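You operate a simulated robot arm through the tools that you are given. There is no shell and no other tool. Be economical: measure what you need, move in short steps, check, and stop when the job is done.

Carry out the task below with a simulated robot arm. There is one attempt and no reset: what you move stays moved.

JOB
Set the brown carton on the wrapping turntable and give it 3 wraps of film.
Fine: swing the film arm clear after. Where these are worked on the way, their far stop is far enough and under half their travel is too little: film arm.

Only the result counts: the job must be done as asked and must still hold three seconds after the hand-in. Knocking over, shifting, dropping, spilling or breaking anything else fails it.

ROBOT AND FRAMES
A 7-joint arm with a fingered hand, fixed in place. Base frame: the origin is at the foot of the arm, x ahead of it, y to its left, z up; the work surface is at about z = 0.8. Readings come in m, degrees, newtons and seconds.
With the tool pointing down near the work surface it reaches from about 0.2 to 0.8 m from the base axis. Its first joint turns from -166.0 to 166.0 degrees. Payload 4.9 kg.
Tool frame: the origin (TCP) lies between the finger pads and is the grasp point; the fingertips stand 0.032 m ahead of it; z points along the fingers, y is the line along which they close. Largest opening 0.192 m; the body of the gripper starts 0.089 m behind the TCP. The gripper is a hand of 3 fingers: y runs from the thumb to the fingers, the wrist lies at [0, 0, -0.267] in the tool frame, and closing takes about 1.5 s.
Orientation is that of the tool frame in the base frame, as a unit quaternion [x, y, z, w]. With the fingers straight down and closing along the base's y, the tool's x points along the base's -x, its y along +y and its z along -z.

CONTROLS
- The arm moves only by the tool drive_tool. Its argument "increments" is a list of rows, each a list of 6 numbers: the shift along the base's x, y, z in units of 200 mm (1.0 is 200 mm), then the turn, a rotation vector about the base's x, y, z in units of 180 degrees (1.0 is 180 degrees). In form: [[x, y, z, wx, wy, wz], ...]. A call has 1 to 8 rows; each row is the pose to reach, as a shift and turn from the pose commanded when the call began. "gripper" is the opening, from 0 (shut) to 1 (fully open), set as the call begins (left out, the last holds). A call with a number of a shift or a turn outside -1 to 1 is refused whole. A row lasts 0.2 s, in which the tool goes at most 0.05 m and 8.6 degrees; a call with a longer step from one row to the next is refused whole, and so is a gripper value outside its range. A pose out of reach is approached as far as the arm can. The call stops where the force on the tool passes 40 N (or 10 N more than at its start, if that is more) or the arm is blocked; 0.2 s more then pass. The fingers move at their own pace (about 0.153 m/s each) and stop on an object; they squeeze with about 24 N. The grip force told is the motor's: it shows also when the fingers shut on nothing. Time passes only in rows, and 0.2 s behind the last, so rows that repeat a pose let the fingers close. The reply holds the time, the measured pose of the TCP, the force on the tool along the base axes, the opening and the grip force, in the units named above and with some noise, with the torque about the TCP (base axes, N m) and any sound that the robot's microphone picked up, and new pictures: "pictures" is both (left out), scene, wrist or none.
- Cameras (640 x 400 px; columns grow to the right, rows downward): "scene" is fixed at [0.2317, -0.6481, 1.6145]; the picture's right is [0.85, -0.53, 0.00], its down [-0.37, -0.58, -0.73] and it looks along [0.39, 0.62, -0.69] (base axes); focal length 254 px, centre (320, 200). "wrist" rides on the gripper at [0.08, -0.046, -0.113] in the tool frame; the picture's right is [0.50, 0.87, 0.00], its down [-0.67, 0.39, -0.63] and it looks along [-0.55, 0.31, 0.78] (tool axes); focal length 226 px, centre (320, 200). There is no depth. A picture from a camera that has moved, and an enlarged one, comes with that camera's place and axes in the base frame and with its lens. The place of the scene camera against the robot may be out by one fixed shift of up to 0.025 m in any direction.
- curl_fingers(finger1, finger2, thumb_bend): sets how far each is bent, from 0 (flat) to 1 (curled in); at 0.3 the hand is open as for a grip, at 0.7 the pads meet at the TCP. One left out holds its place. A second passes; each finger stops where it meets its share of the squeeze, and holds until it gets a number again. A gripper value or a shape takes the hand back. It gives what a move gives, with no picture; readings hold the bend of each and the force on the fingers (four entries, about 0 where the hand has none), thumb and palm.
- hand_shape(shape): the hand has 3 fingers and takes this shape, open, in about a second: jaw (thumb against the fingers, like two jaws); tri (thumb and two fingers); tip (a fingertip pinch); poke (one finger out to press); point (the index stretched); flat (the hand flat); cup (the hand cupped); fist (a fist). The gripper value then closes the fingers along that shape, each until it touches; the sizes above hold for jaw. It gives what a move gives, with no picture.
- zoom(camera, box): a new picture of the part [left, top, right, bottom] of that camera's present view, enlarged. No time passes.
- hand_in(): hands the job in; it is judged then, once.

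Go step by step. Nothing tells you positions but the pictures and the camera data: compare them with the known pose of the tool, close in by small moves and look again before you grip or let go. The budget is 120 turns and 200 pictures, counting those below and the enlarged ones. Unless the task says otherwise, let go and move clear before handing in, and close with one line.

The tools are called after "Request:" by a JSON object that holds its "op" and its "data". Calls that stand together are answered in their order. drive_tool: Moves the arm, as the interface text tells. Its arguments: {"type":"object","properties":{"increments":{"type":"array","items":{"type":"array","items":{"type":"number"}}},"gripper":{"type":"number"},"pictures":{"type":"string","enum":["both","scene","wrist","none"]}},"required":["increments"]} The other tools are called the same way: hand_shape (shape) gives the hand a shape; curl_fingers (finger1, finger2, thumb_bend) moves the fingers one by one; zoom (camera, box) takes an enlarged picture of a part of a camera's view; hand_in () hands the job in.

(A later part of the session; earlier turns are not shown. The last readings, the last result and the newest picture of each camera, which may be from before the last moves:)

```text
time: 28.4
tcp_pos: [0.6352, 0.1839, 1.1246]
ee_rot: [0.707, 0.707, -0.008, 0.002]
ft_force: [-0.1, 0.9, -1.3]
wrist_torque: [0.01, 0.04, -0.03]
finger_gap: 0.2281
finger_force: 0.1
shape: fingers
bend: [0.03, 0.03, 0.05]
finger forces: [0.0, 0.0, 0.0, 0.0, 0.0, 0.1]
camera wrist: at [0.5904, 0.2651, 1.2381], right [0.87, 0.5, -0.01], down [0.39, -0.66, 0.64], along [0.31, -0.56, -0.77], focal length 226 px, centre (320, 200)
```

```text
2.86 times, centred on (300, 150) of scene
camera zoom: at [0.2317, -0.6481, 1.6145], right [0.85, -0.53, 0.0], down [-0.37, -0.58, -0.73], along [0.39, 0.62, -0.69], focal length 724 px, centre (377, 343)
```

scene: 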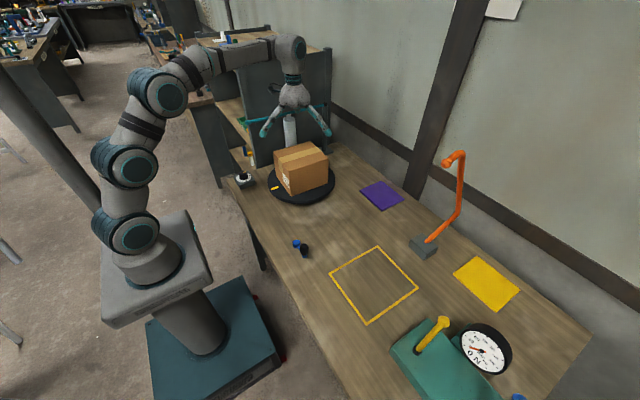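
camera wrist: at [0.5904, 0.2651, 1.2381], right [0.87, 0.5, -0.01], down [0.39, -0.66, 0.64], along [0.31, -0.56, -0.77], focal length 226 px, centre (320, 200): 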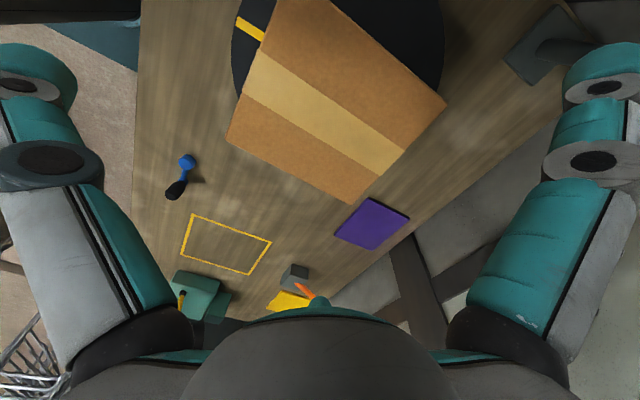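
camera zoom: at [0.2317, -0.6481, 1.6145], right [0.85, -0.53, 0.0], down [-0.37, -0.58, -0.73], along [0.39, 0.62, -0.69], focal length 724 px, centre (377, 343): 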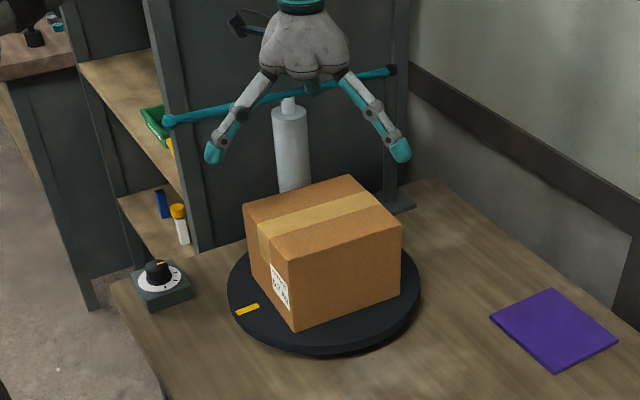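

The carton is centred on the turntable. Next I'll retreat up and back, and restore the yaw to view the film arm and dial.

Request:
{"op": "drive_tool", "data": {"increments": [[0, 0, 0.24, 0, 0, 0.04], [0, 0, 0.48, 0, 0, 0.08], [0, 0, 0.7, 0, 0, 0.12], [-0.2, 0, 0.75, 0, 0, 0.16], [-0.44, 0, 0.75, 0, 0, 0.2], [-0.68, 0, 0.75, 0, 0, 0.24], [-0.9, 0, 0.75, 0, 0, 0.28]], "pictures": "none"}}

Request:
{"op": "drive_tool", "data": {"increments": [[0, 0, 0, 0, 0, 0.04], [0, 0, 0, 0, 0, 0.08], [0, 0, 0, 0, 0, 0.12], [0, 0, 0, 0, 0, 0.16], [0, 0, 0, 0, 0, 0.2], [0, 0, 0, 0, 0, 0.22]]}}

```text
time: 30.0
tcp_pos: [0.4543, 0.1843, 1.2748]
ee_rot: [0.338, 0.941, -0.006, 0.004]
ft_force: [-0.6, 0.1, 0.1]
wrist_torque: [-0.04, 0.0, -0.01]
finger_gap: 0.2282
finger_force: 0.0
shape: fingers
bend: [0.03, 0.03, 0.05]
finger forces: [0.0, 0.1, 0.1, 0.0, 0.0, 0.0]
```

```text
time: 31.4
tcp_pos: [0.457, 0.1847, 1.2742]
ee_rot: [-0.001, 1.0, -0.004, 0.006]
ft_force: [0.7, 0.2, 0.3]
wrist_torque: [0.01, 0.0, 0.01]
finger_gap: 0.2282
finger_force: 0.0
shape: fingers
bend: [0.03, 0.03, 0.05]
finger forces: [0.1, 0.0, 0.0, 0.1, 0.0, 0.0]
camera wrist: at [0.3758, 0.1393, 1.3875], right [-0.5, 0.86, -0.01], down [0.66, 0.39, 0.64], along [0.56, 0.31, -0.77], focal length 226 px, centre (320, 200)
```

scene: 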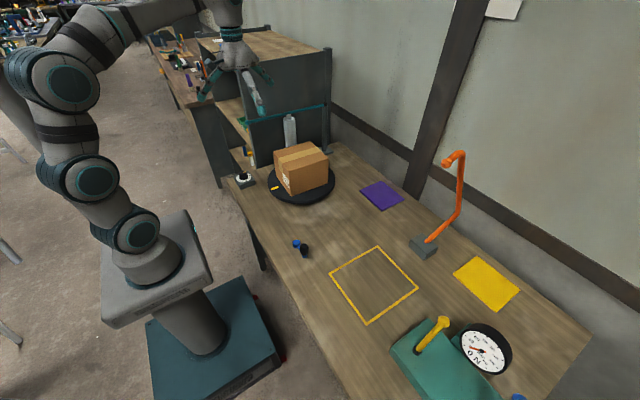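
wrist: 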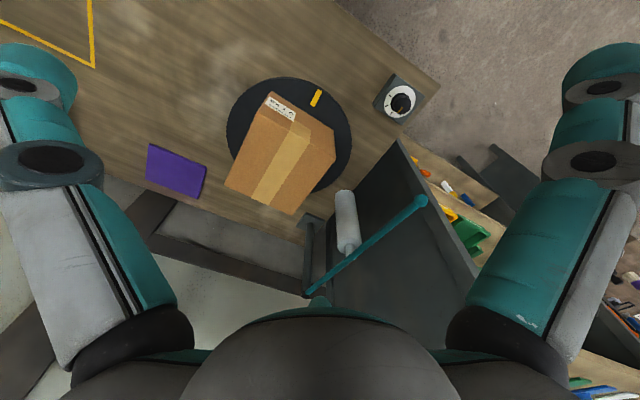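

Carton is placed fine. I'll zoom on the dial and film arm from here.

Request:
{"op": "zoom", "data": {"camera": "wrist", "box": [365, 65, 435, 130]}}

Request:
{"op": "zoom", "data": {"camera": "wrist", "box": [210, 60, 450, 320]}}

```text
6.15 times, centred on (400, 98) of wrist
camera zoom: at [0.3758, 0.1393, 1.3875], right [-0.5, 0.86, -0.01], down [0.66, 0.39, 0.64], along [0.56, 0.31, -0.77], focal length 1391 px, centre (-172, 831)
```

zoom: 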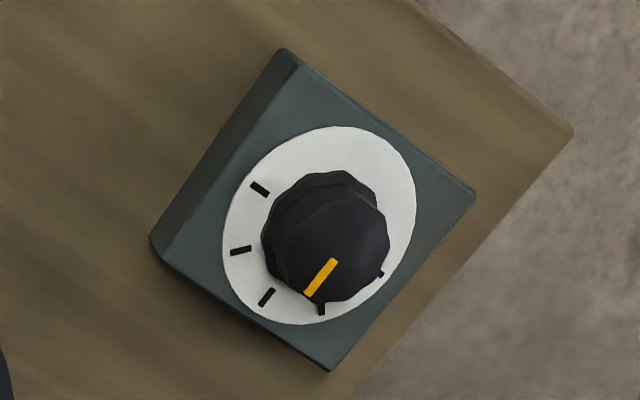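

```text
1.54 times, centred on (330, 190) of wrist
camera zoom: at [0.3758, 0.1393, 1.3875], right [-0.5, 0.86, -0.01], down [0.66, 0.39, 0.64], along [0.56, 0.31, -0.77], focal length 348 px, centre (305, 215)
```

zoom: 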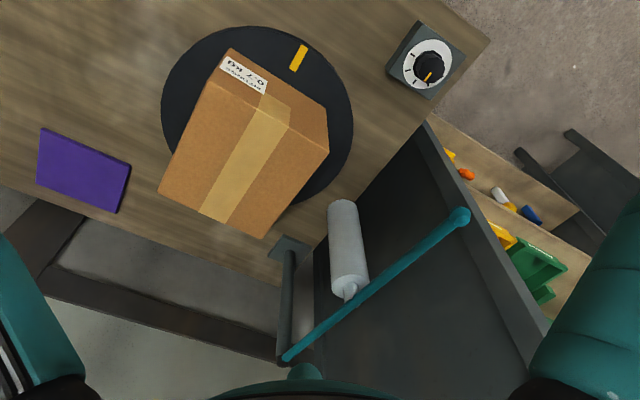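

The arm bar runs at about z 1.08, y 0.41, close in front of the panel, with its ball tip near x 0.51 and its pivot post near x 0.91. I plan to tilt the hand to point +y, pinch the bar near its tip (thumb below, fingers above) and pull it out. First I'll tilt and look.

Request:
{"op": "curl_fingers", "data": {"finger1": 0.45, "finger2": 0.45, "thumb_bend": 0.4}}

Request:
{"op": "drive_tool", "data": {"increments": [[0, -0.05, 0, 0.045, 0, 0], [0, -0.1, 0, 0.09, 0, 0], [0.0, -0.15, -0.1, 0.135, 0, 0], [0.05, -0.15, -0.2, 0.18, 0, 0], [0.1, -0.1, -0.3, 0.225, 0, 0], [0.15, 0, -0.4, 0.27, 0, 0], [0.2, 0.1, -0.5, 0.315, 0, 0], [0.25, 0.2, -0.6, 0.36, 0, 0]]}}

```text
time: 32.4
tcp_pos: [0.4561, 0.183, 1.2735]
ee_rot: [0.0, 1.0, -0.004, 0.006]
ft_force: [0.1, -0.6, 1.6]
wrist_torque: [-0.01, -0.01, -0.03]
finger_gap: 0.1171
finger_force: 0.1
shape: fingers
bend: [0.45, 0.45, 0.4]
finger forces: [0.0, 0.0, 0.0, 0.0, 0.1, 0.0]
```

```text
time: 34.2
tcp_pos: [0.5071, 0.2249, 1.1545]
ee_rot: [0.003, 0.846, 0.533, 0.007]
ft_force: [0.0, -0.7, -0.1]
wrist_torque: [-0.08, 0.03, -0.02]
finger_gap: 0.1172
finger_force: 0.0
shape: fingers
bend: [0.45, 0.45, 0.4]
finger forces: [0.0, 0.0, 0.0, 0.0, 0.0, 0.0]
camera wrist: at [0.4248, 0.1047, 1.1616], right [-0.5, 0.38, 0.78], down [0.66, -0.41, 0.63], along [0.56, 0.83, -0.04], focal length 226 px, centre (320, 200)
```

scene: 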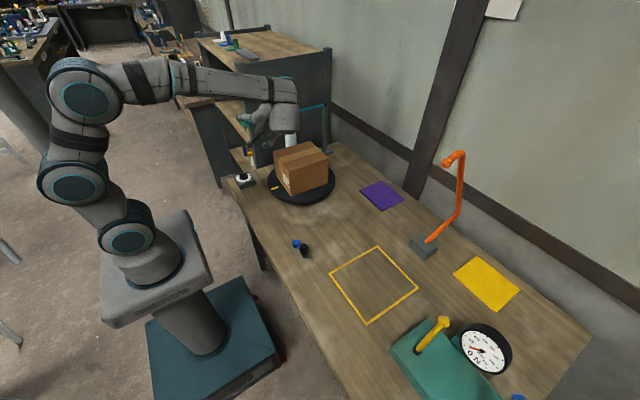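
wrist: 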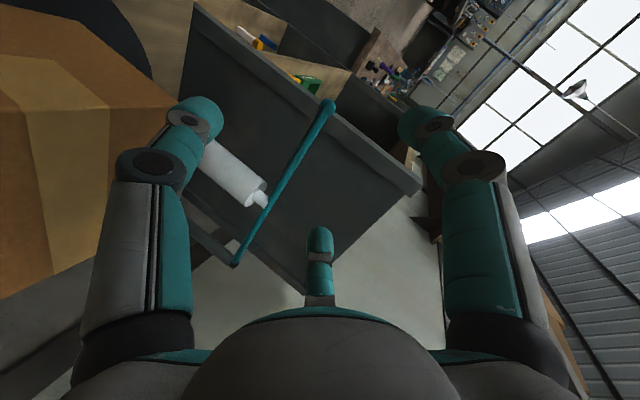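

Clear view: the bar runs from about (0.50, 0.405) to (0.90, 0.40) at z≈1.078. I'll advance along the tool axis toward x≈0.545 on the bar.

Request:
{"op": "drive_tool", "data": {"increments": [[0.1, 0.15, -0.06, 0, 0, 0], [0.19, 0.29, -0.13, 0, 0, 0], [0.19, 0.45, -0.2, 0, 0, 0], [0.19, 0.61, -0.275, 0, 0, 0]]}}

Request:
{"op": "zoom", "data": {"camera": "scene", "box": [220, 80, 350, 190]}}

```text
time: 35.2
tcp_pos: [0.5439, 0.3469, 1.1001]
ee_rot: [0.002, 0.846, 0.533, 0.006]
ft_force: [-0.7, 0.4, 1.0]
wrist_torque: [-0.01, 0.0, -0.02]
finger_gap: 0.1168
finger_force: 0.0
shape: fingers
bend: [0.45, 0.45, 0.4]
finger forces: [0.0, 0.1, 0.0, 0.0, 0.0, 0.0]
camera wrist: at [0.4627, 0.2268, 1.1077], right [-0.5, 0.38, 0.78], down [0.66, -0.41, 0.63], along [0.56, 0.83, -0.05], focal length 226 px, centre (320, 200)
```

scene: 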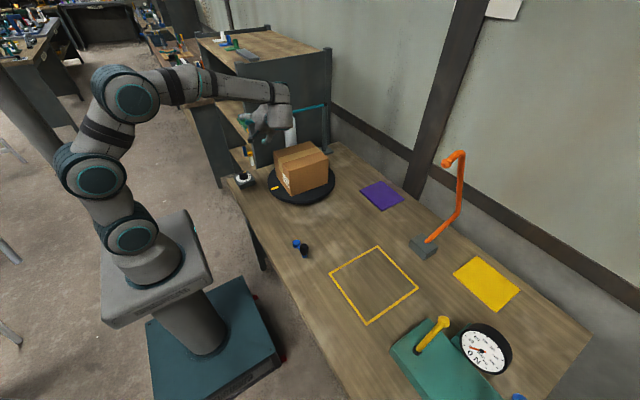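
wrist: 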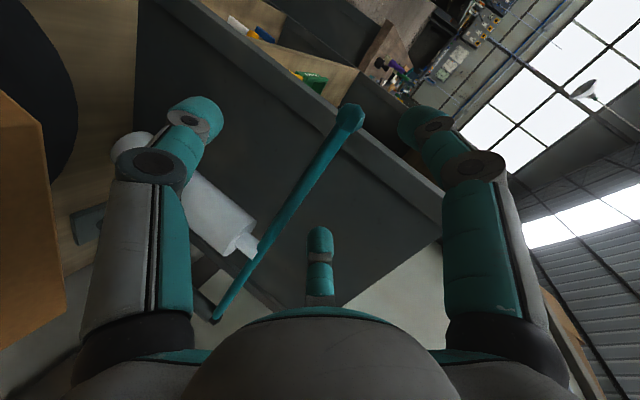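

```text
3.64 times, centred on (285, 135) of scene
camera zoom: at [0.2317, -0.6481, 1.6145], right [0.85, -0.53, 0.0], down [-0.37, -0.58, -0.73], along [0.39, 0.62, -0.69], focal length 922 px, centre (447, 436)
```

zoom: 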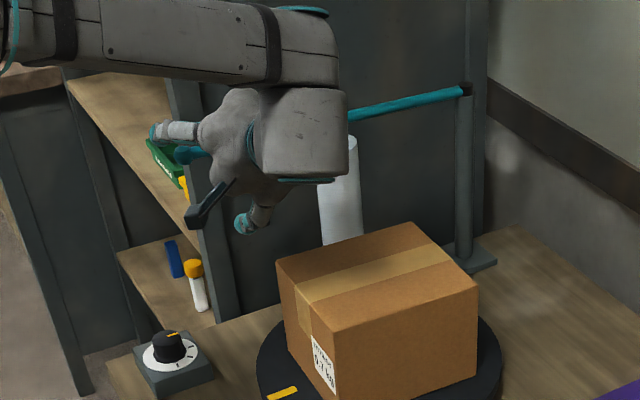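

Bar tip confirmed at about (0.506, 0.405, 1.075), and the thumb is passing below it with the fingers above. I'll advance in small steps.

Request:
{"op": "drive_tool", "data": {"increments": [[0, 0.07, -0.035, 0, 0, 0], [0, 0.14, -0.07, 0, 0, 0], [0, 0.2, -0.1, 0, 0, 0]]}}

```text
time: 36.0
tcp_pos: [0.544, 0.3861, 1.0796]
ee_rot: [0.003, 0.846, 0.533, 0.006]
ft_force: [-0.3, 0.5, -0.1]
wrist_torque: [-0.02, 0.01, -0.02]
finger_gap: 0.1168
finger_force: 0.1
shape: fingers
bend: [0.45, 0.45, 0.4]
finger forces: [0.0, 0.1, 0.0, 0.1, 0.0, 0.0]
camera wrist: at [0.4626, 0.2663, 1.0873], right [-0.5, 0.38, 0.78], down [0.66, -0.41, 0.63], along [0.56, 0.83, -0.05], focal length 226 px, centre (320, 200)
```

scene: 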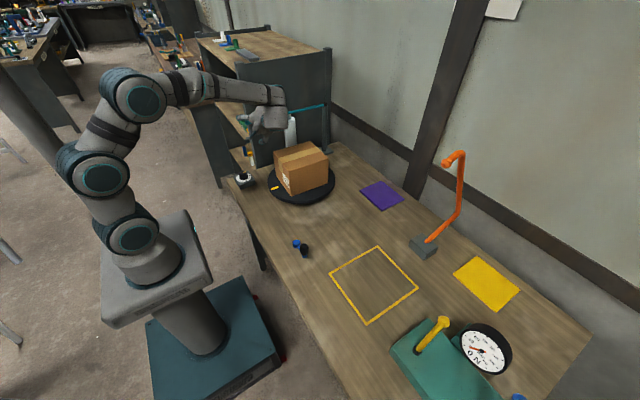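
wrist: 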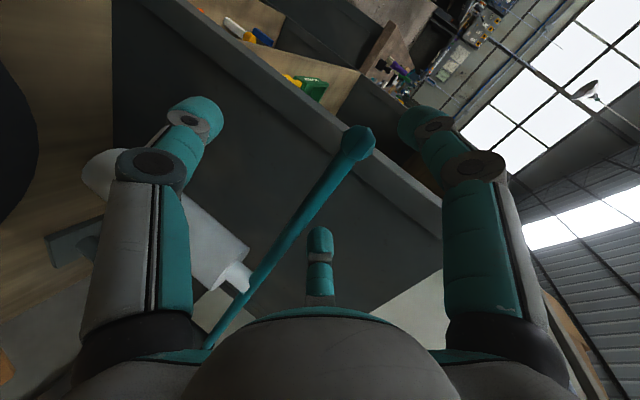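

No contact yet. I'll advance 8 mm more, then close.

Request:
{"op": "drive_tool", "data": {"increments": [[0, 0.04, -0.012, 0, 0, 0]], "pictures": "none"}}

Request:
{"op": "curl_fingers", "data": {"finger1": 0.75, "finger2": 0.75, "thumb_bend": 0.75}}

Request:
{"op": "zoom", "data": {"camera": "wrist", "box": [0, 0, 640, 400]}}

```text
time: 36.4
tcp_pos: [0.5439, 0.3953, 1.078]
ee_rot: [0.003, 0.846, 0.532, 0.004]
ft_force: [-0.7, -0.1, 0.9]
wrist_torque: [-0.05, -0.03, -0.01]
finger_gap: 0.1168
finger_force: 0.0
shape: fingers
bend: [0.45, 0.45, 0.4]
finger forces: [0.1, 0.0, 0.1, 0.0, 0.0, 0.0]
```

```text
time: 37.4
tcp_pos: [0.5439, 0.3944, 1.0763]
ee_rot: [0.003, 0.846, 0.533, 0.007]
ft_force: [-0.2, 0.3, 1.1]
wrist_torque: [0.02, 0.0, -0.02]
finger_gap: 0.0009
finger_force: 0.9
shape: fingers
bend: [0.73, 0.74, 0.71]
finger forces: [0.3, 0.1, 0.1, 0.1, 0.0, 0.0]
```

```text
1.00 times, centred on (320, 200) of wrist (not enlarged: the box is as wide or as high as the picture)
camera zoom: at [0.4627, 0.2741, 1.085], right [-0.5, 0.38, 0.78], down [0.66, -0.41, 0.63], along [0.56, 0.83, -0.05], focal length 226 px, centre (320, 200)
```

zoom: 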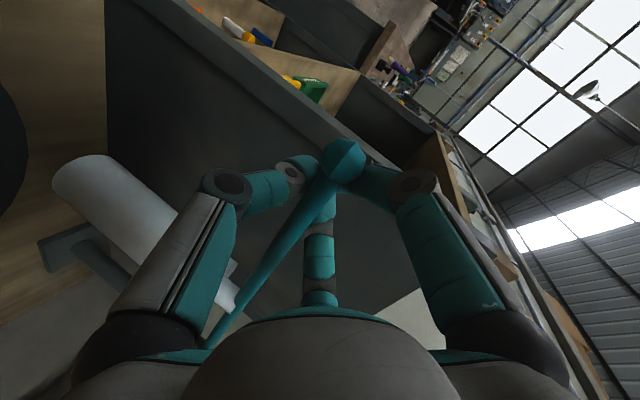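

The fingers have closed behind the bar, so it's caged. I'll pull it out along its arc, about 15° first.

Request:
{"op": "drive_tool", "data": {"increments": [[0.0, -0.08, 0, 0, 0, 0], [0.005, -0.16, 0, 0, 0, 0.01], [0.015, -0.24, 0, 0, 0, 0.02], [0.03, -0.32, 0, 0, 0, 0.03], [0.045, -0.4, 0, 0, 0, 0.04], [0.06, -0.47, 0, 0, 0, 0.05]]}}

```text
time: 38.8
tcp_pos: [0.5558, 0.2975, 1.0766]
ee_rot: [-0.063, 0.844, 0.531, -0.036]
ft_force: [-0.2, 0.7, 0.3]
wrist_torque: [-0.06, 0.0, -0.02]
finger_gap: 0.0
finger_force: 0.1
shape: fingers
bend: [0.73, 0.73, 0.73]
finger forces: [0.0, 0.1, 0.0, 0.0, 0.0, 0.1]
camera wrist: at [0.4955, 0.1664, 1.0836], right [-0.55, 0.3, 0.78], down [0.72, -0.3, 0.63], along [0.42, 0.91, -0.05], focal length 226 px, centre (320, 200)
```

scene: 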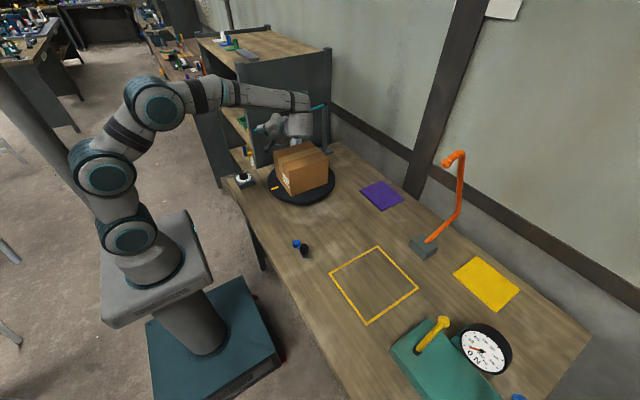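
wrist: 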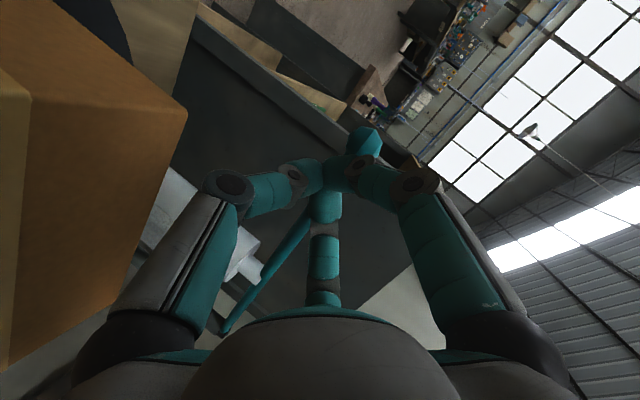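

The bar stayed put, so the fingers closed short of it. I'll go back to the same place with the fingers still shut, so the tips can feel where the bar is.

Request:
{"op": "zoom", "data": {"camera": "wrist", "box": [180, 80, 460, 330]}}

Request:
{"op": "zoom", "data": {"camera": "scene", "box": [230, 80, 350, 170]}}

```text
1.60 times, centred on (320, 205) of wrist
camera zoom: at [0.4955, 0.1664, 1.0836], right [-0.55, 0.3, 0.78], down [0.72, -0.3, 0.63], along [0.42, 0.91, -0.05], focal length 362 px, centre (320, 192)
```

zoom: 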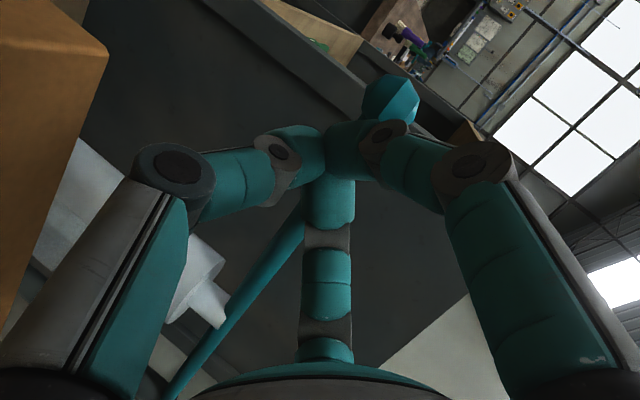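

```text
4.44 times, centred on (290, 125) of scene
camera zoom: at [0.2317, -0.6481, 1.6145], right [0.85, -0.53, 0.0], down [-0.37, -0.58, -0.73], along [0.39, 0.62, -0.69], focal length 1127 px, centre (453, 533)
```

zoom: 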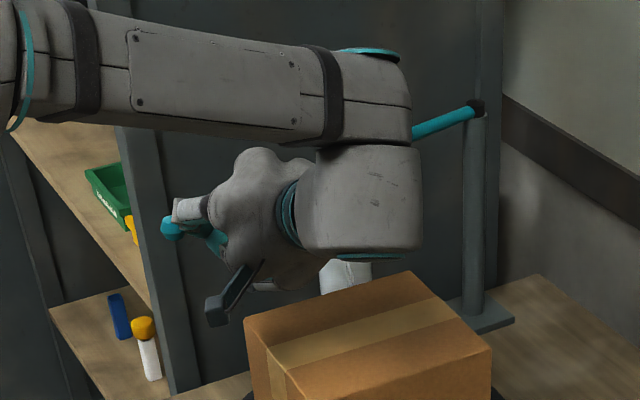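

Comparing the roll and ball positions, the bar actually did move with the hand (about 15°), so it is caged. I'll continue along the arc and watch for any contact between roll and carton.

Request:
{"op": "drive_tool", "data": {"increments": [[0.03, -0.08, 0, 0, 0, 0.015], [0.07, -0.17, 0, 0, 0, 0.03], [0.11, -0.26, 0, 0, 0, 0.045], [0.15, -0.36, 0, 0, 0, 0.065]]}}

Request:
{"op": "zoom", "data": {"camera": "scene", "box": [230, 80, 370, 210]}}

```text
time: 39.8
tcp_pos: [0.5867, 0.2271, 1.0766]
ee_rot: [-0.15, 0.833, 0.525, -0.09]
ft_force: [0.7, 0.3, 0.2]
wrist_torque: [-0.06, 0.0, -0.03]
finger_gap: 0.0002
finger_force: 0.1
shape: fingers
bend: [0.73, 0.73, 0.73]
finger forces: [0.0, 0.1, 0.0, 0.0, 0.0, 0.1]
camera wrist: at [0.5536, 0.0861, 1.0846], right [-0.6, 0.18, 0.78], down [0.76, -0.15, 0.63], along [0.23, 0.97, -0.05], focal length 226 px, centre (320, 200)
```

scene: 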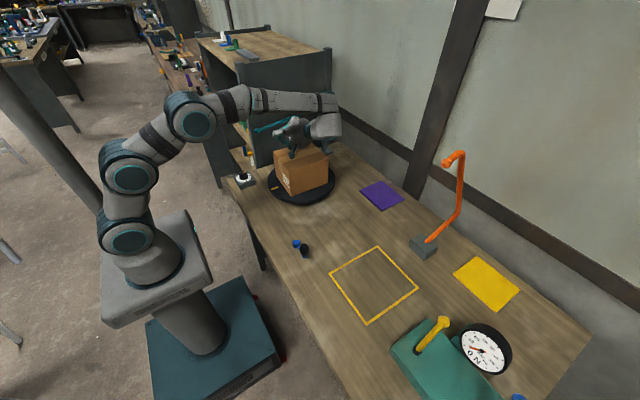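
wrist: 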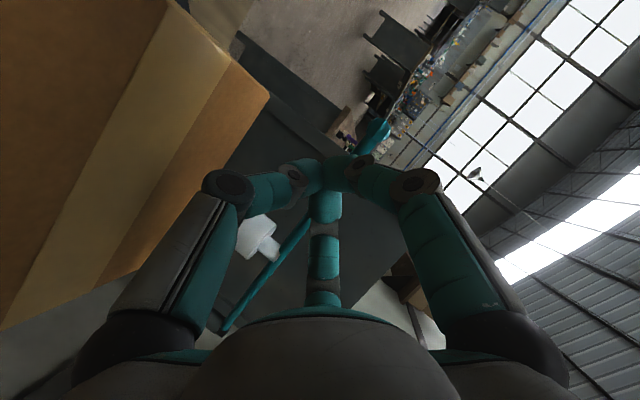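

```text
3.08 times, centred on (300, 145) of scene
camera zoom: at [0.2317, -0.6481, 1.6145], right [0.85, -0.53, 0.0], down [-0.37, -0.58, -0.73], along [0.39, 0.62, -0.69], focal length 780 px, centre (382, 369)
```

zoom: 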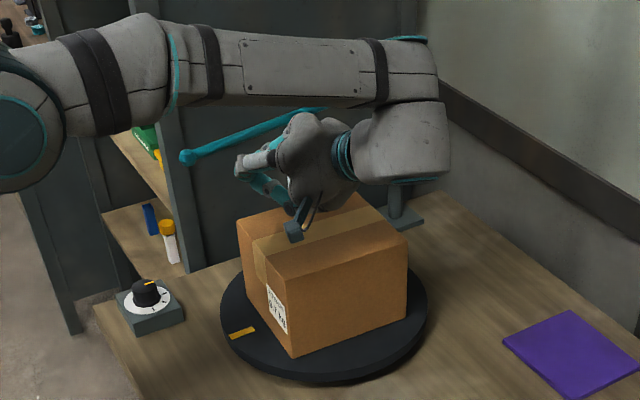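

The bar swung only about 11° and slipped off the tips, but there's now room behind it. I'll re-grab it deeper: rise, open, advance past the bar, close.

Request:
{"op": "drive_tool", "data": {"increments": [[0, 0, 0.2, 0, 0, 0]], "pictures": "none"}}

Request:
{"op": "curl_fingers", "data": {"finger1": 0.45, "finger2": 0.45, "thumb_bend": 0.4}}

Request:
{"op": "drive_tool", "data": {"increments": [[0, 0.15, 0, 0, 0, 0], [-0.03, 0.25, -0.05, 0, 0, 0]]}}

Request:
{"op": "zoom", "data": {"camera": "scene", "box": [230, 80, 370, 210]}}

```text
time: 40.2
tcp_pos: [0.5875, 0.2286, 1.1152]
ee_rot: [-0.148, 0.833, 0.525, -0.091]
ft_force: [-0.2, 0.3, 0.2]
wrist_torque: [-0.01, 0.03, -0.03]
finger_gap: 0.0
finger_force: 0.1
shape: fingers
bend: [0.73, 0.73, 0.73]
finger forces: [0.0, 0.0, 0.0, 0.0, 0.0, 0.1]
```

```text
time: 41.2
tcp_pos: [0.5862, 0.2283, 1.1176]
ee_rot: [-0.148, 0.833, 0.525, -0.09]
ft_force: [0.1, -0.6, -0.6]
wrist_torque: [0.01, 0.01, 0.03]
finger_gap: 0.116
finger_force: 0.0
shape: fingers
bend: [0.45, 0.45, 0.4]
finger forces: [0.1, 0.0, 0.0, 0.0, 0.0, 0.0]
```

```text
time: 41.8
tcp_pos: [0.5813, 0.2783, 1.1067]
ee_rot: [-0.148, 0.834, 0.525, -0.09]
ft_force: [0.1, -0.4, -0.4]
wrist_torque: [0.0, 0.01, 0.01]
finger_gap: 0.116
finger_force: 0.1
shape: fingers
bend: [0.45, 0.45, 0.4]
finger forces: [0.0, 0.0, 0.1, 0.1, 0.0, 0.0]
camera wrist: at [0.5486, 0.1373, 1.1148], right [-0.6, 0.18, 0.78], down [0.76, -0.15, 0.63], along [0.23, 0.97, -0.05], focal length 226 px, centre (320, 200)
```

scene: 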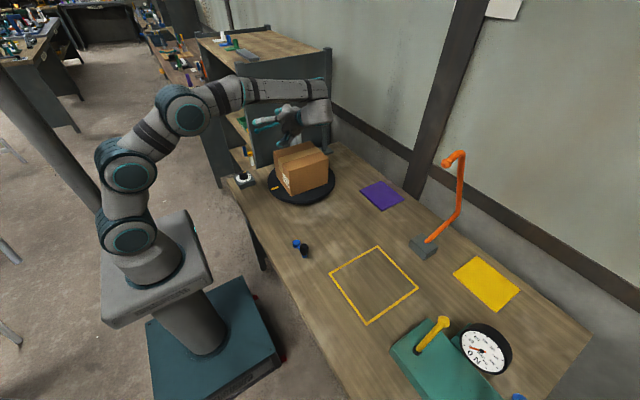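
wrist: 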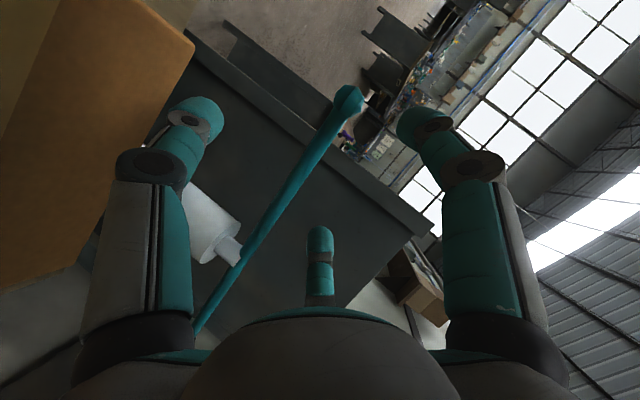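

```text
3.08 times, centred on (300, 145) of scene
camera zoom: at [0.2317, -0.6481, 1.6145], right [0.85, -0.53, 0.0], down [-0.37, -0.58, -0.73], along [0.39, 0.62, -0.69], focal length 780 px, centre (382, 369)
```

zoom: 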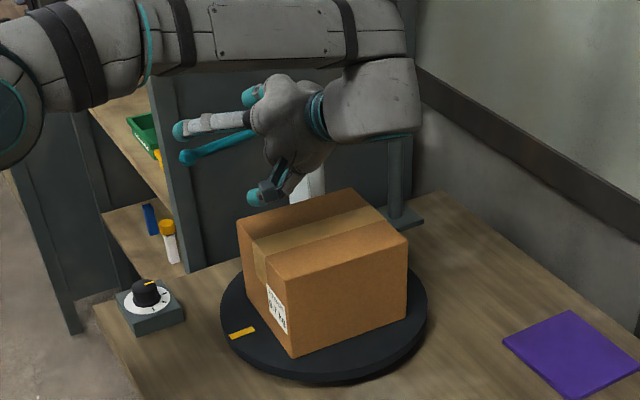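

The bar is again between the fingers and thumb, well clear of the panel. I'll advance so it sits near the palm side, then close.

Request:
{"op": "drive_tool", "data": {"increments": [[-0.05, 0.13, -0.06, 0, 0, 0], [-0.1, 0.27, -0.13, 0, 0, 0], [-0.14, 0.4, -0.185, 0, 0, 0]], "pictures": "none"}}

Request:
{"op": "curl_fingers", "data": {"finger1": 0.75, "finger2": 0.75, "thumb_bend": 0.75}}

Request:
{"op": "zoom", "data": {"camera": "wrist", "box": [0, 0, 640, 400]}}

```text
time: 42.6
tcp_pos: [0.5537, 0.3569, 1.0718]
ee_rot: [-0.148, 0.833, 0.525, -0.089]
ft_force: [-0.1, 0.4, 1.0]
wrist_torque: [0.01, 0.0, 0.02]
finger_gap: 0.1162
finger_force: 0.1
shape: fingers
bend: [0.45, 0.45, 0.4]
finger forces: [0.0, 0.0, 0.1, 0.0, 0.0, 0.0]
```

```text
time: 43.6
tcp_pos: [0.5545, 0.3571, 1.0704]
ee_rot: [-0.148, 0.833, 0.525, -0.09]
ft_force: [0.4, 0.4, 0.3]
wrist_torque: [0.02, -0.03, 0.02]
finger_gap: 0.0004
finger_force: 0.1
shape: fingers
bend: [0.73, 0.73, 0.71]
finger forces: [0.0, 0.0, 0.0, 0.0, 0.1, 0.1]
```

```text
1.00 times, centred on (320, 200) of wrist (not enlarged: the box is as wide or as high as the picture)
camera zoom: at [0.5209, 0.2159, 1.0783], right [-0.6, 0.18, 0.78], down [0.76, -0.15, 0.63], along [0.23, 0.97, -0.05], focal length 226 px, centre (320, 200)
```

zoom: 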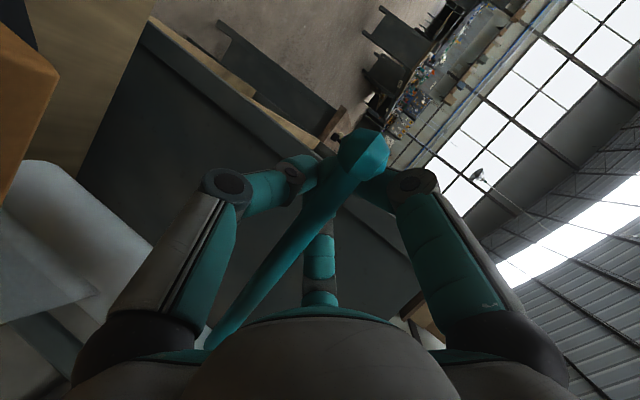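

The bar is clearly inside the cage now. I'll pull in smaller steps along the arc.

Request:
{"op": "drive_tool", "data": {"increments": [[0.02, -0.1, 0, 0, 0, 0.02], [0.045, -0.2, 0, 0, 0, 0.04], [0.075, -0.31, 0, 0, 0, 0.06], [0.105, -0.42, 0, 0, 0, 0.078]]}}

Request:
{"op": "zoom", "data": {"camera": "scene", "box": [230, 80, 370, 210]}}

```text
time: 44.6
tcp_pos: [0.5731, 0.2707, 1.0697]
ee_rot: [-0.249, 0.809, 0.51, -0.153]
ft_force: [0.1, -0.2, 0.7]
wrist_torque: [-0.09, -0.02, 0.01]
finger_gap: 0.0
finger_force: 0.0
shape: fingers
bend: [0.74, 0.67, 0.73]
finger forces: [0.0, 0.1, 0.0, 0.1, 0.0, 0.0]
camera wrist: at [0.5753, 0.1268, 1.0776], right [-0.63, 0.03, 0.78], down [0.78, 0.04, 0.63], along [-0.01, 1.0, -0.05], focal length 226 px, centre (320, 200)
```

scene: 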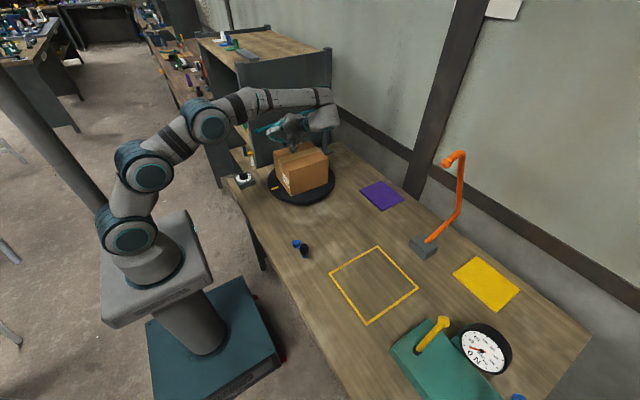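
wrist: 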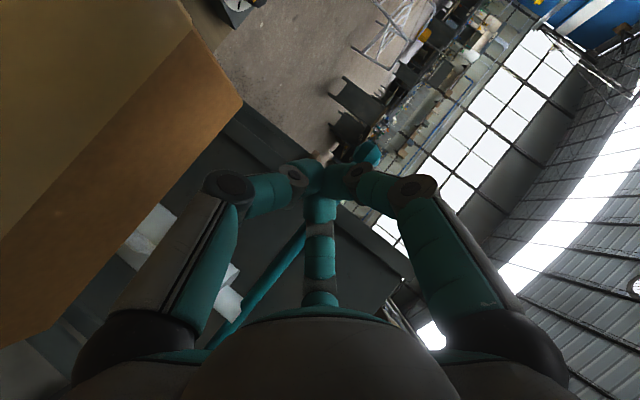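

```text
3.08 times, centred on (300, 145) of scene
camera zoom: at [0.2317, -0.6481, 1.6145], right [0.85, -0.53, 0.0], down [-0.37, -0.58, -0.73], along [0.39, 0.62, -0.69], focal length 780 px, centre (382, 369)
```

zoom: 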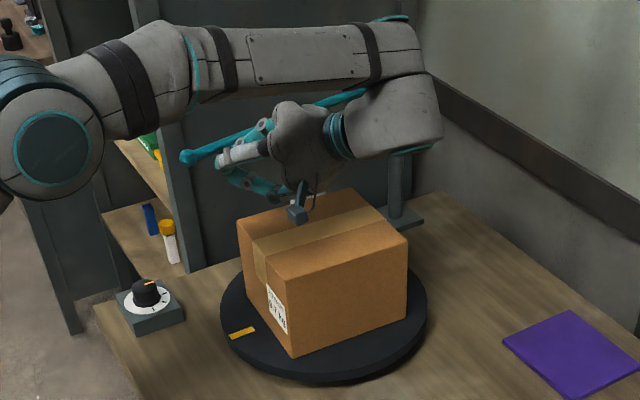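

The bar didn't follow this time (the fingers were forced open), so it either has friction or a stop. I'll try a firmer push with shut fingers from behind the bar: rise, straighten up, and come down on the panel side near the tip.

Request:
{"op": "drive_tool", "data": {"increments": [[0, -0.1, 0.15, 0, 0, -0.04], [0, -0.15, 0.35, 0, 0, -0.08], [0, -0.15, 0.55, 0, 0, -0.12], [0, -0.15, 0.7, 0, 0, -0.16], [0, -0.15, 0.8, 0, 0, -0.193]], "pictures": "none"}}

Request:
{"op": "drive_tool", "data": {"increments": [[0, 0.1, 0, -0.045, 0, 0], [-0.03, 0.2, 0, -0.09, 0, 0], [-0.06, 0.3, 0, -0.135, 0, 0], [-0.1, 0.4, 0, -0.18, 0, 0], [-0.15, 0.5, 0, -0.222, 0, 0]]}}

```text
time: 45.8
tcp_pos: [0.5726, 0.2439, 1.2296]
ee_rot: [0.005, 0.846, 0.533, 0.005]
ft_force: [0.5, 0.0, -0.8]
wrist_torque: [0.01, 0.0, 0.0]
finger_gap: 0.0
finger_force: 0.1
shape: fingers
bend: [0.74, 0.67, 0.73]
finger forces: [0.0, 0.1, 0.1, 0.0, 0.0, 0.0]
```

```text
time: 47.0
tcp_pos: [0.5437, 0.3458, 1.2311]
ee_rot: [0.001, 0.978, 0.21, 0.007]
ft_force: [-0.2, 0.7, 0.6]
wrist_torque: [-0.03, 0.02, -0.03]
finger_gap: 0.0
finger_force: 0.1
shape: fingers
bend: [0.74, 0.67, 0.73]
finger forces: [0.1, 0.0, 0.1, 0.0, 0.0, 0.1]
camera wrist: at [0.4619, 0.2582, 1.3142], right [-0.5, 0.79, 0.35], down [0.66, 0.09, 0.74], along [0.56, 0.6, -0.57], focal length 226 px, centre (320, 200)
```

scene: 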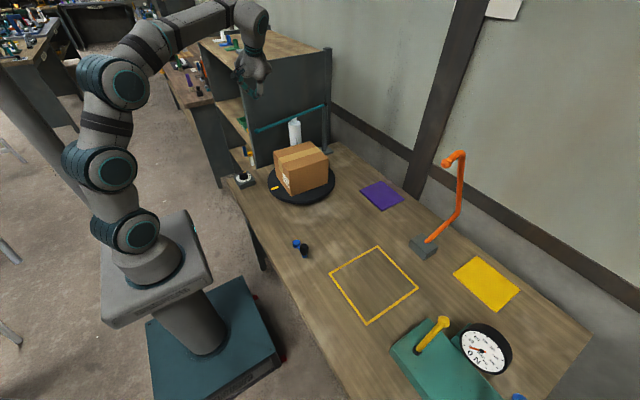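
wrist: 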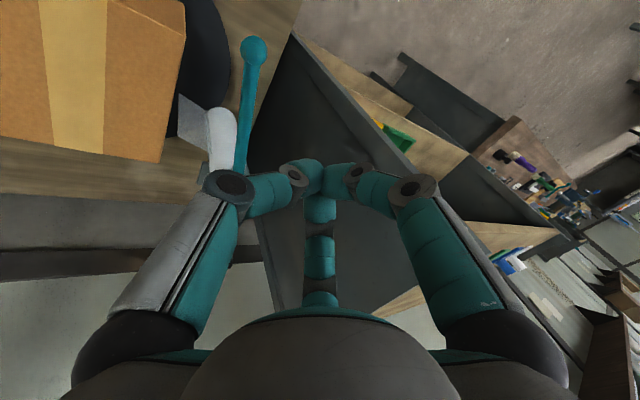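

Ball tip now at about (0.515, 0.32), leaving around 12 cm to the panel. I'll go down behind it.

Request:
{"op": "drive_tool", "data": {"increments": [[0, 0.17, 0, 0, 0, 0], [0, 0.17, -0.2, 0, 0, 0], [0, 0.17, -0.4, 0, 0, 0], [0, 0.17, -0.58, 0, 0, 0], [0, 0.17, -0.73, 0, 0, 0]]}}

Request:
{"op": "zoom", "data": {"camera": "scene", "box": [230, 80, 370, 210]}}

```text
time: 48.2
tcp_pos: [0.546, 0.3797, 1.0845]
ee_rot: [0.001, 0.977, 0.211, 0.007]
ft_force: [-0.5, 0.1, 0.6]
wrist_torque: [-0.02, 0.02, -0.01]
finger_gap: 0.0
finger_force: 0.1
shape: fingers
bend: [0.74, 0.67, 0.73]
finger forces: [0.0, 0.0, 0.0, 0.0, 0.0, 0.0]
camera wrist: at [0.4646, 0.2911, 1.1675], right [-0.5, 0.79, 0.35], down [0.66, 0.09, 0.74], along [0.56, 0.61, -0.57], focal length 226 px, centre (320, 200)
```

scene: 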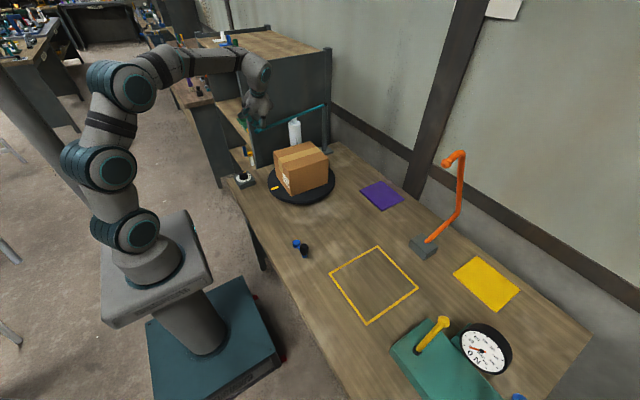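
wrist: 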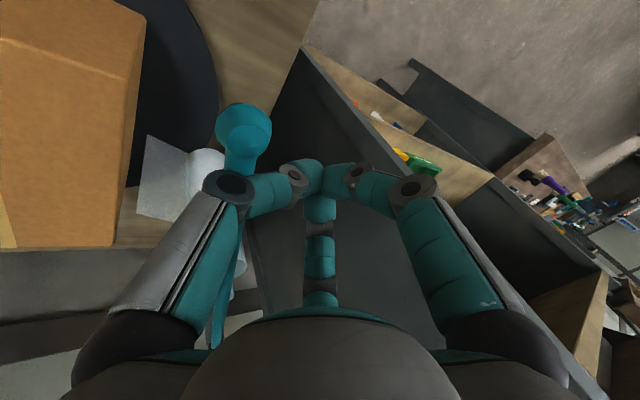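

```text
3.08 times, centred on (300, 145) of scene
camera zoom: at [0.2317, -0.6481, 1.6145], right [0.85, -0.53, 0.0], down [-0.37, -0.58, -0.73], along [0.39, 0.62, -0.69], focal length 780 px, centre (382, 369)
```

zoom: 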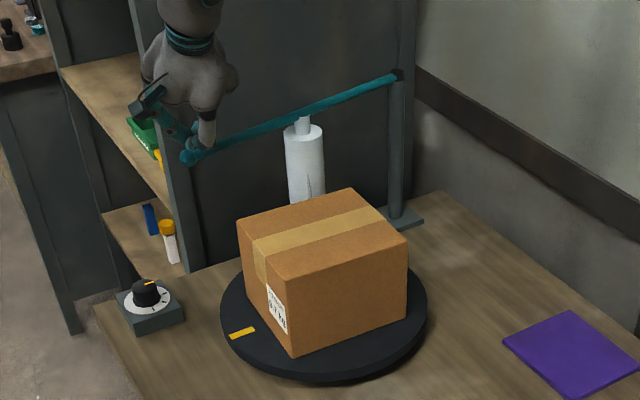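

The closed fingers are now behind the bar, and a flap of film hangs from the roll. I'll push in −y and watch the force.

Request:
{"op": "drive_tool", "data": {"increments": [[0, -0.1, 0, 0, 0, 0], [0, -0.2, 0, 0, 0, 0], [0.01, -0.3, 0, 0, 0, 0], [0.02, -0.4, 0, 0, 0, 0]]}}

Request:
{"op": "zoom", "data": {"camera": "scene", "box": [230, 80, 370, 210]}}

```text
time: 49.2
tcp_pos: [0.5474, 0.2973, 1.0802]
ee_rot: [0.002, 0.978, 0.21, 0.005]
ft_force: [-0.9, -0.8, -0.5]
wrist_torque: [0.04, -0.05, -0.01]
finger_gap: 0.0001
finger_force: 0.1
shape: fingers
bend: [0.74, 0.67, 0.73]
finger forces: [0.0, 0.0, 0.0, 0.0, 0.1, 0.0]
camera wrist: at [0.4668, 0.2094, 1.1647], right [-0.5, 0.79, 0.35], down [0.67, 0.09, 0.74], along [0.55, 0.6, -0.57], focal length 226 px, centre (320, 200)
```

scene: 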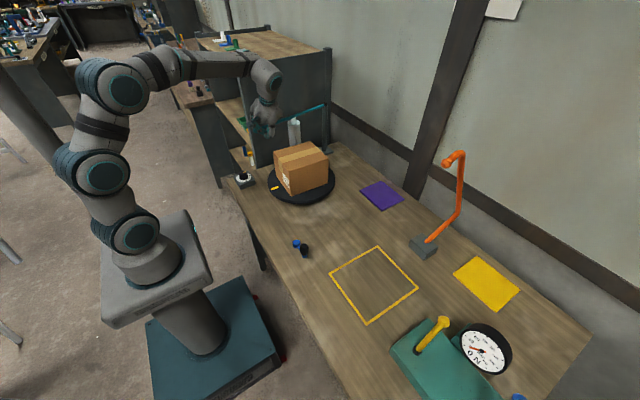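
wrist: 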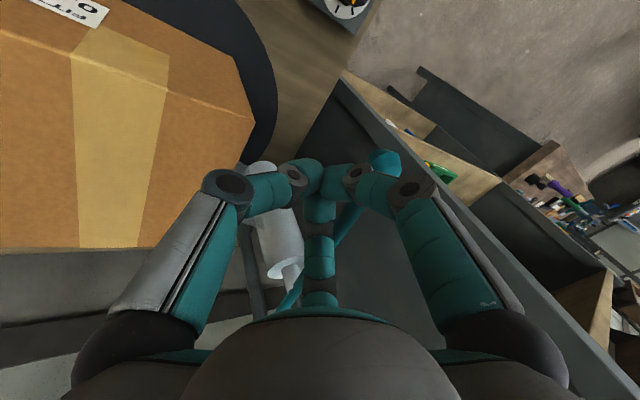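

```text
3.08 times, centred on (300, 145) of scene
camera zoom: at [0.2317, -0.6481, 1.6145], right [0.85, -0.53, 0.0], down [-0.37, -0.58, -0.73], along [0.39, 0.62, -0.69], focal length 780 px, centre (382, 369)
```

zoom: 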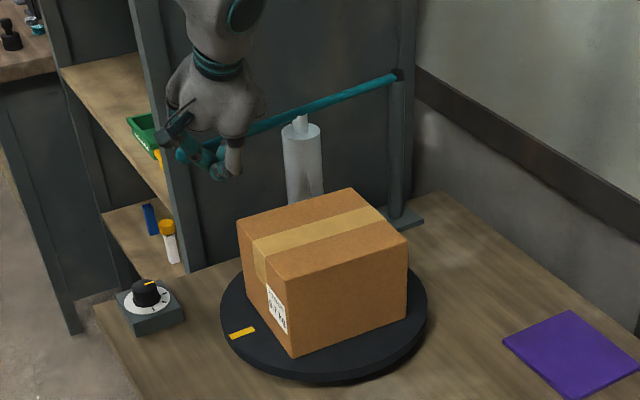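

The tips evidently skimmed just over the bar, as the pads meet at the TCP when curled. I'll rise and try the "point" shape, which gives one slim finger to reach deeper.

Request:
{"op": "drive_tool", "data": {"increments": [[0, -0.05, 0.2, 0, 0, 0], [0, -0.05, 0.4, 0, 0, 0], [0, 0, 0.6, 0, 0, 0]], "pictures": "none"}}

Request:
{"op": "hand_shape", "data": {"shape": "poke"}}

Request:
{"op": "zoom", "data": {"camera": "wrist", "box": [0, 0, 640, 400]}}

Request:
{"op": "zoom", "data": {"camera": "scene", "box": [210, 30, 370, 180]}}

```text
time: 50.0
tcp_pos: [0.5489, 0.296, 1.2025]
ee_rot: [0.001, 0.977, 0.211, 0.006]
ft_force: [-0.4, -0.4, 0.2]
wrist_torque: [-0.01, 0.04, 0.03]
finger_gap: 0.0001
finger_force: 0.1
shape: fingers
bend: [0.74, 0.67, 0.73]
finger forces: [0.0, 0.0, 0.1, 0.1, 0.0, 0.0]
```

```text
time: 50.9
tcp_pos: [0.5488, 0.2951, 1.2025]
ee_rot: [0.001, 0.978, 0.211, 0.006]
ft_force: [-1.1, -0.1, 0.1]
wrist_torque: [0.01, 0.0, 0.01]
finger_gap: 0.0001
finger_force: 0.0
shape: poke
bend: [1.0, 1.0, 0.91]
finger forces: [0.0, 0.0, 0.0, 0.0, 0.0, 0.0]
```

```text
1.00 times, centred on (320, 200) of wrist (not enlarged: the box is as wide or as high as the picture)
camera zoom: at [0.4673, 0.2083, 1.2861], right [-0.5, 0.79, 0.35], down [0.66, 0.09, 0.74], along [0.56, 0.61, -0.57], focal length 226 px, centre (320, 200)
```

zoom: 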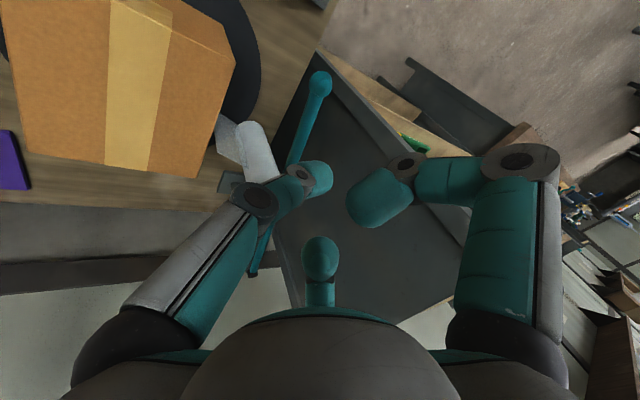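

```text
2.67 times, centred on (290, 105) of scene
camera zoom: at [0.2317, -0.6481, 1.6145], right [0.85, -0.53, 0.0], down [-0.37, -0.58, -0.73], along [0.39, 0.62, -0.69], focal length 676 px, centre (400, 453)
```

zoom: 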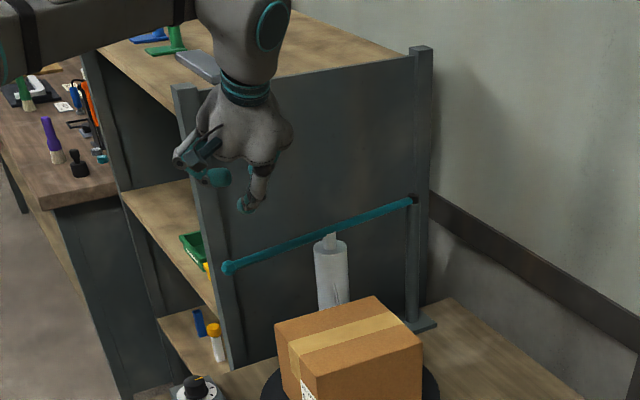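

I'll straddle the bar from above instead, with fingers on the panel side and thumb on the near side, going well below the bar and then closing across it.

Request:
{"op": "curl_fingers", "data": {"finger1": 0.45, "finger2": 0.45, "thumb_bend": 0.4}}

Request:
{"op": "drive_tool", "data": {"increments": [[0, 0.18, 0, 0, 0, 0], [0, 0.18, -0.2, 0, 0, 0], [0, 0.18, -0.4, 0, 0, 0]]}}

```text
time: 51.9
tcp_pos: [0.5479, 0.2963, 1.2031]
ee_rot: [0.001, 0.977, 0.211, 0.007]
ft_force: [0.0, -0.5, 0.2]
wrist_torque: [0.01, -0.01, -0.02]
finger_gap: 0.1159
finger_force: 0.1
shape: fingers
bend: [0.45, 0.45, 0.4]
finger forces: [0.1, 0.0, 0.1, 0.1, 0.0, 0.0]
```

```text
time: 52.7
tcp_pos: [0.5481, 0.3347, 1.1251]
ee_rot: [0.0, 0.977, 0.212, 0.008]
ft_force: [0.1, 0.6, 0.3]
wrist_torque: [-0.01, 0.0, -0.01]
finger_gap: 0.1161
finger_force: 0.0
shape: fingers
bend: [0.45, 0.45, 0.4]
finger forces: [0.0, 0.0, 0.1, 0.1, 0.1, 0.0]
camera wrist: at [0.4672, 0.247, 1.2079], right [-0.5, 0.79, 0.35], down [0.66, 0.09, 0.74], along [0.56, 0.61, -0.57], focal length 226 px, centre (320, 200)
```

scene: 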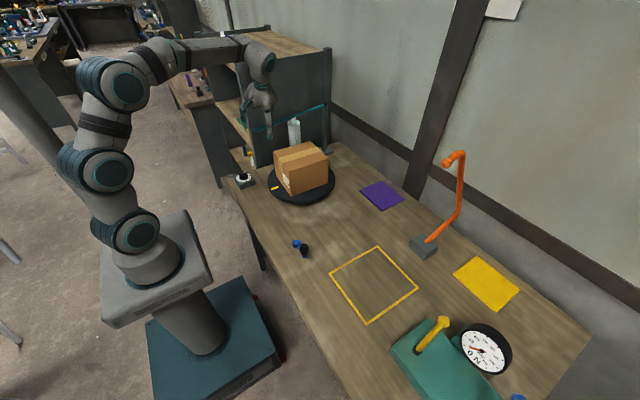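
wrist: 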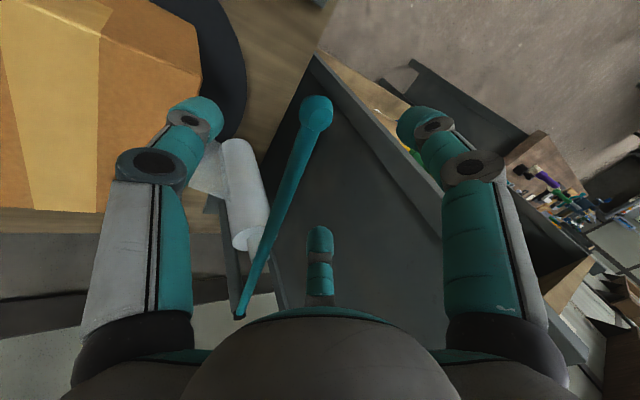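

The bar is centred between thumb and fingers. I'll go down 65 mm and close.

Request:
{"op": "drive_tool", "data": {"increments": [[0, 0, -0.12, 0, 0, 0], [0, 0, -0.24, 0, 0, 0], [0, 0, -0.33, 0, 0, 0]], "pictures": "none"}}

Request:
{"op": "curl_fingers", "data": {"finger1": 0.72, "finger2": 0.72, "thumb_bend": 0.72}}

Request:
{"op": "zoom", "data": {"camera": "wrist", "box": [0, 0, 640, 400]}}

```text
time: 53.5
tcp_pos: [0.5479, 0.3351, 1.061]
ee_rot: [0.001, 0.977, 0.213, 0.01]
ft_force: [-5.1, -3.8, 20.0]
wrist_torque: [-1.62, 0.23, -0.35]
finger_gap: 0.1153
finger_force: 10.4
shape: fingers
bend: [0.45, 0.45, 0.4]
finger forces: [0.0, 0.0, 0.0, 0.0, 20.7, 0.0]
```

```text
time: 54.5
tcp_pos: [0.5488, 0.3349, 1.0558]
ee_rot: [0.001, 0.977, 0.212, 0.006]
ft_force: [1.9, 9.0, -3.0]
wrist_torque: [-0.2, 0.13, 0.35]
finger_gap: 0.0009
finger_force: 3.9
shape: fingers
bend: [0.72, 0.71, 0.7]
finger forces: [0.0, 7.6, 0.0, 0.1, 0.1, 0.1]
```

```text
1.00 times, centred on (320, 200) of wrist (not enlarged: the box is as wide or as high as the picture)
camera zoom: at [0.4668, 0.2475, 1.1401], right [-0.5, 0.79, 0.35], down [0.66, 0.09, 0.74], along [0.56, 0.61, -0.57], focal length 226 px, centre (320, 200)
```

zoom: 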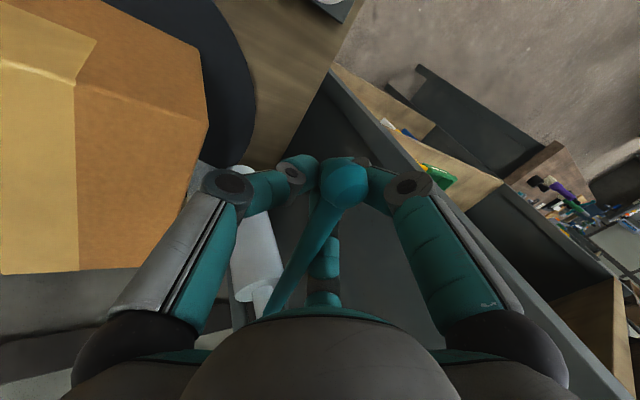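

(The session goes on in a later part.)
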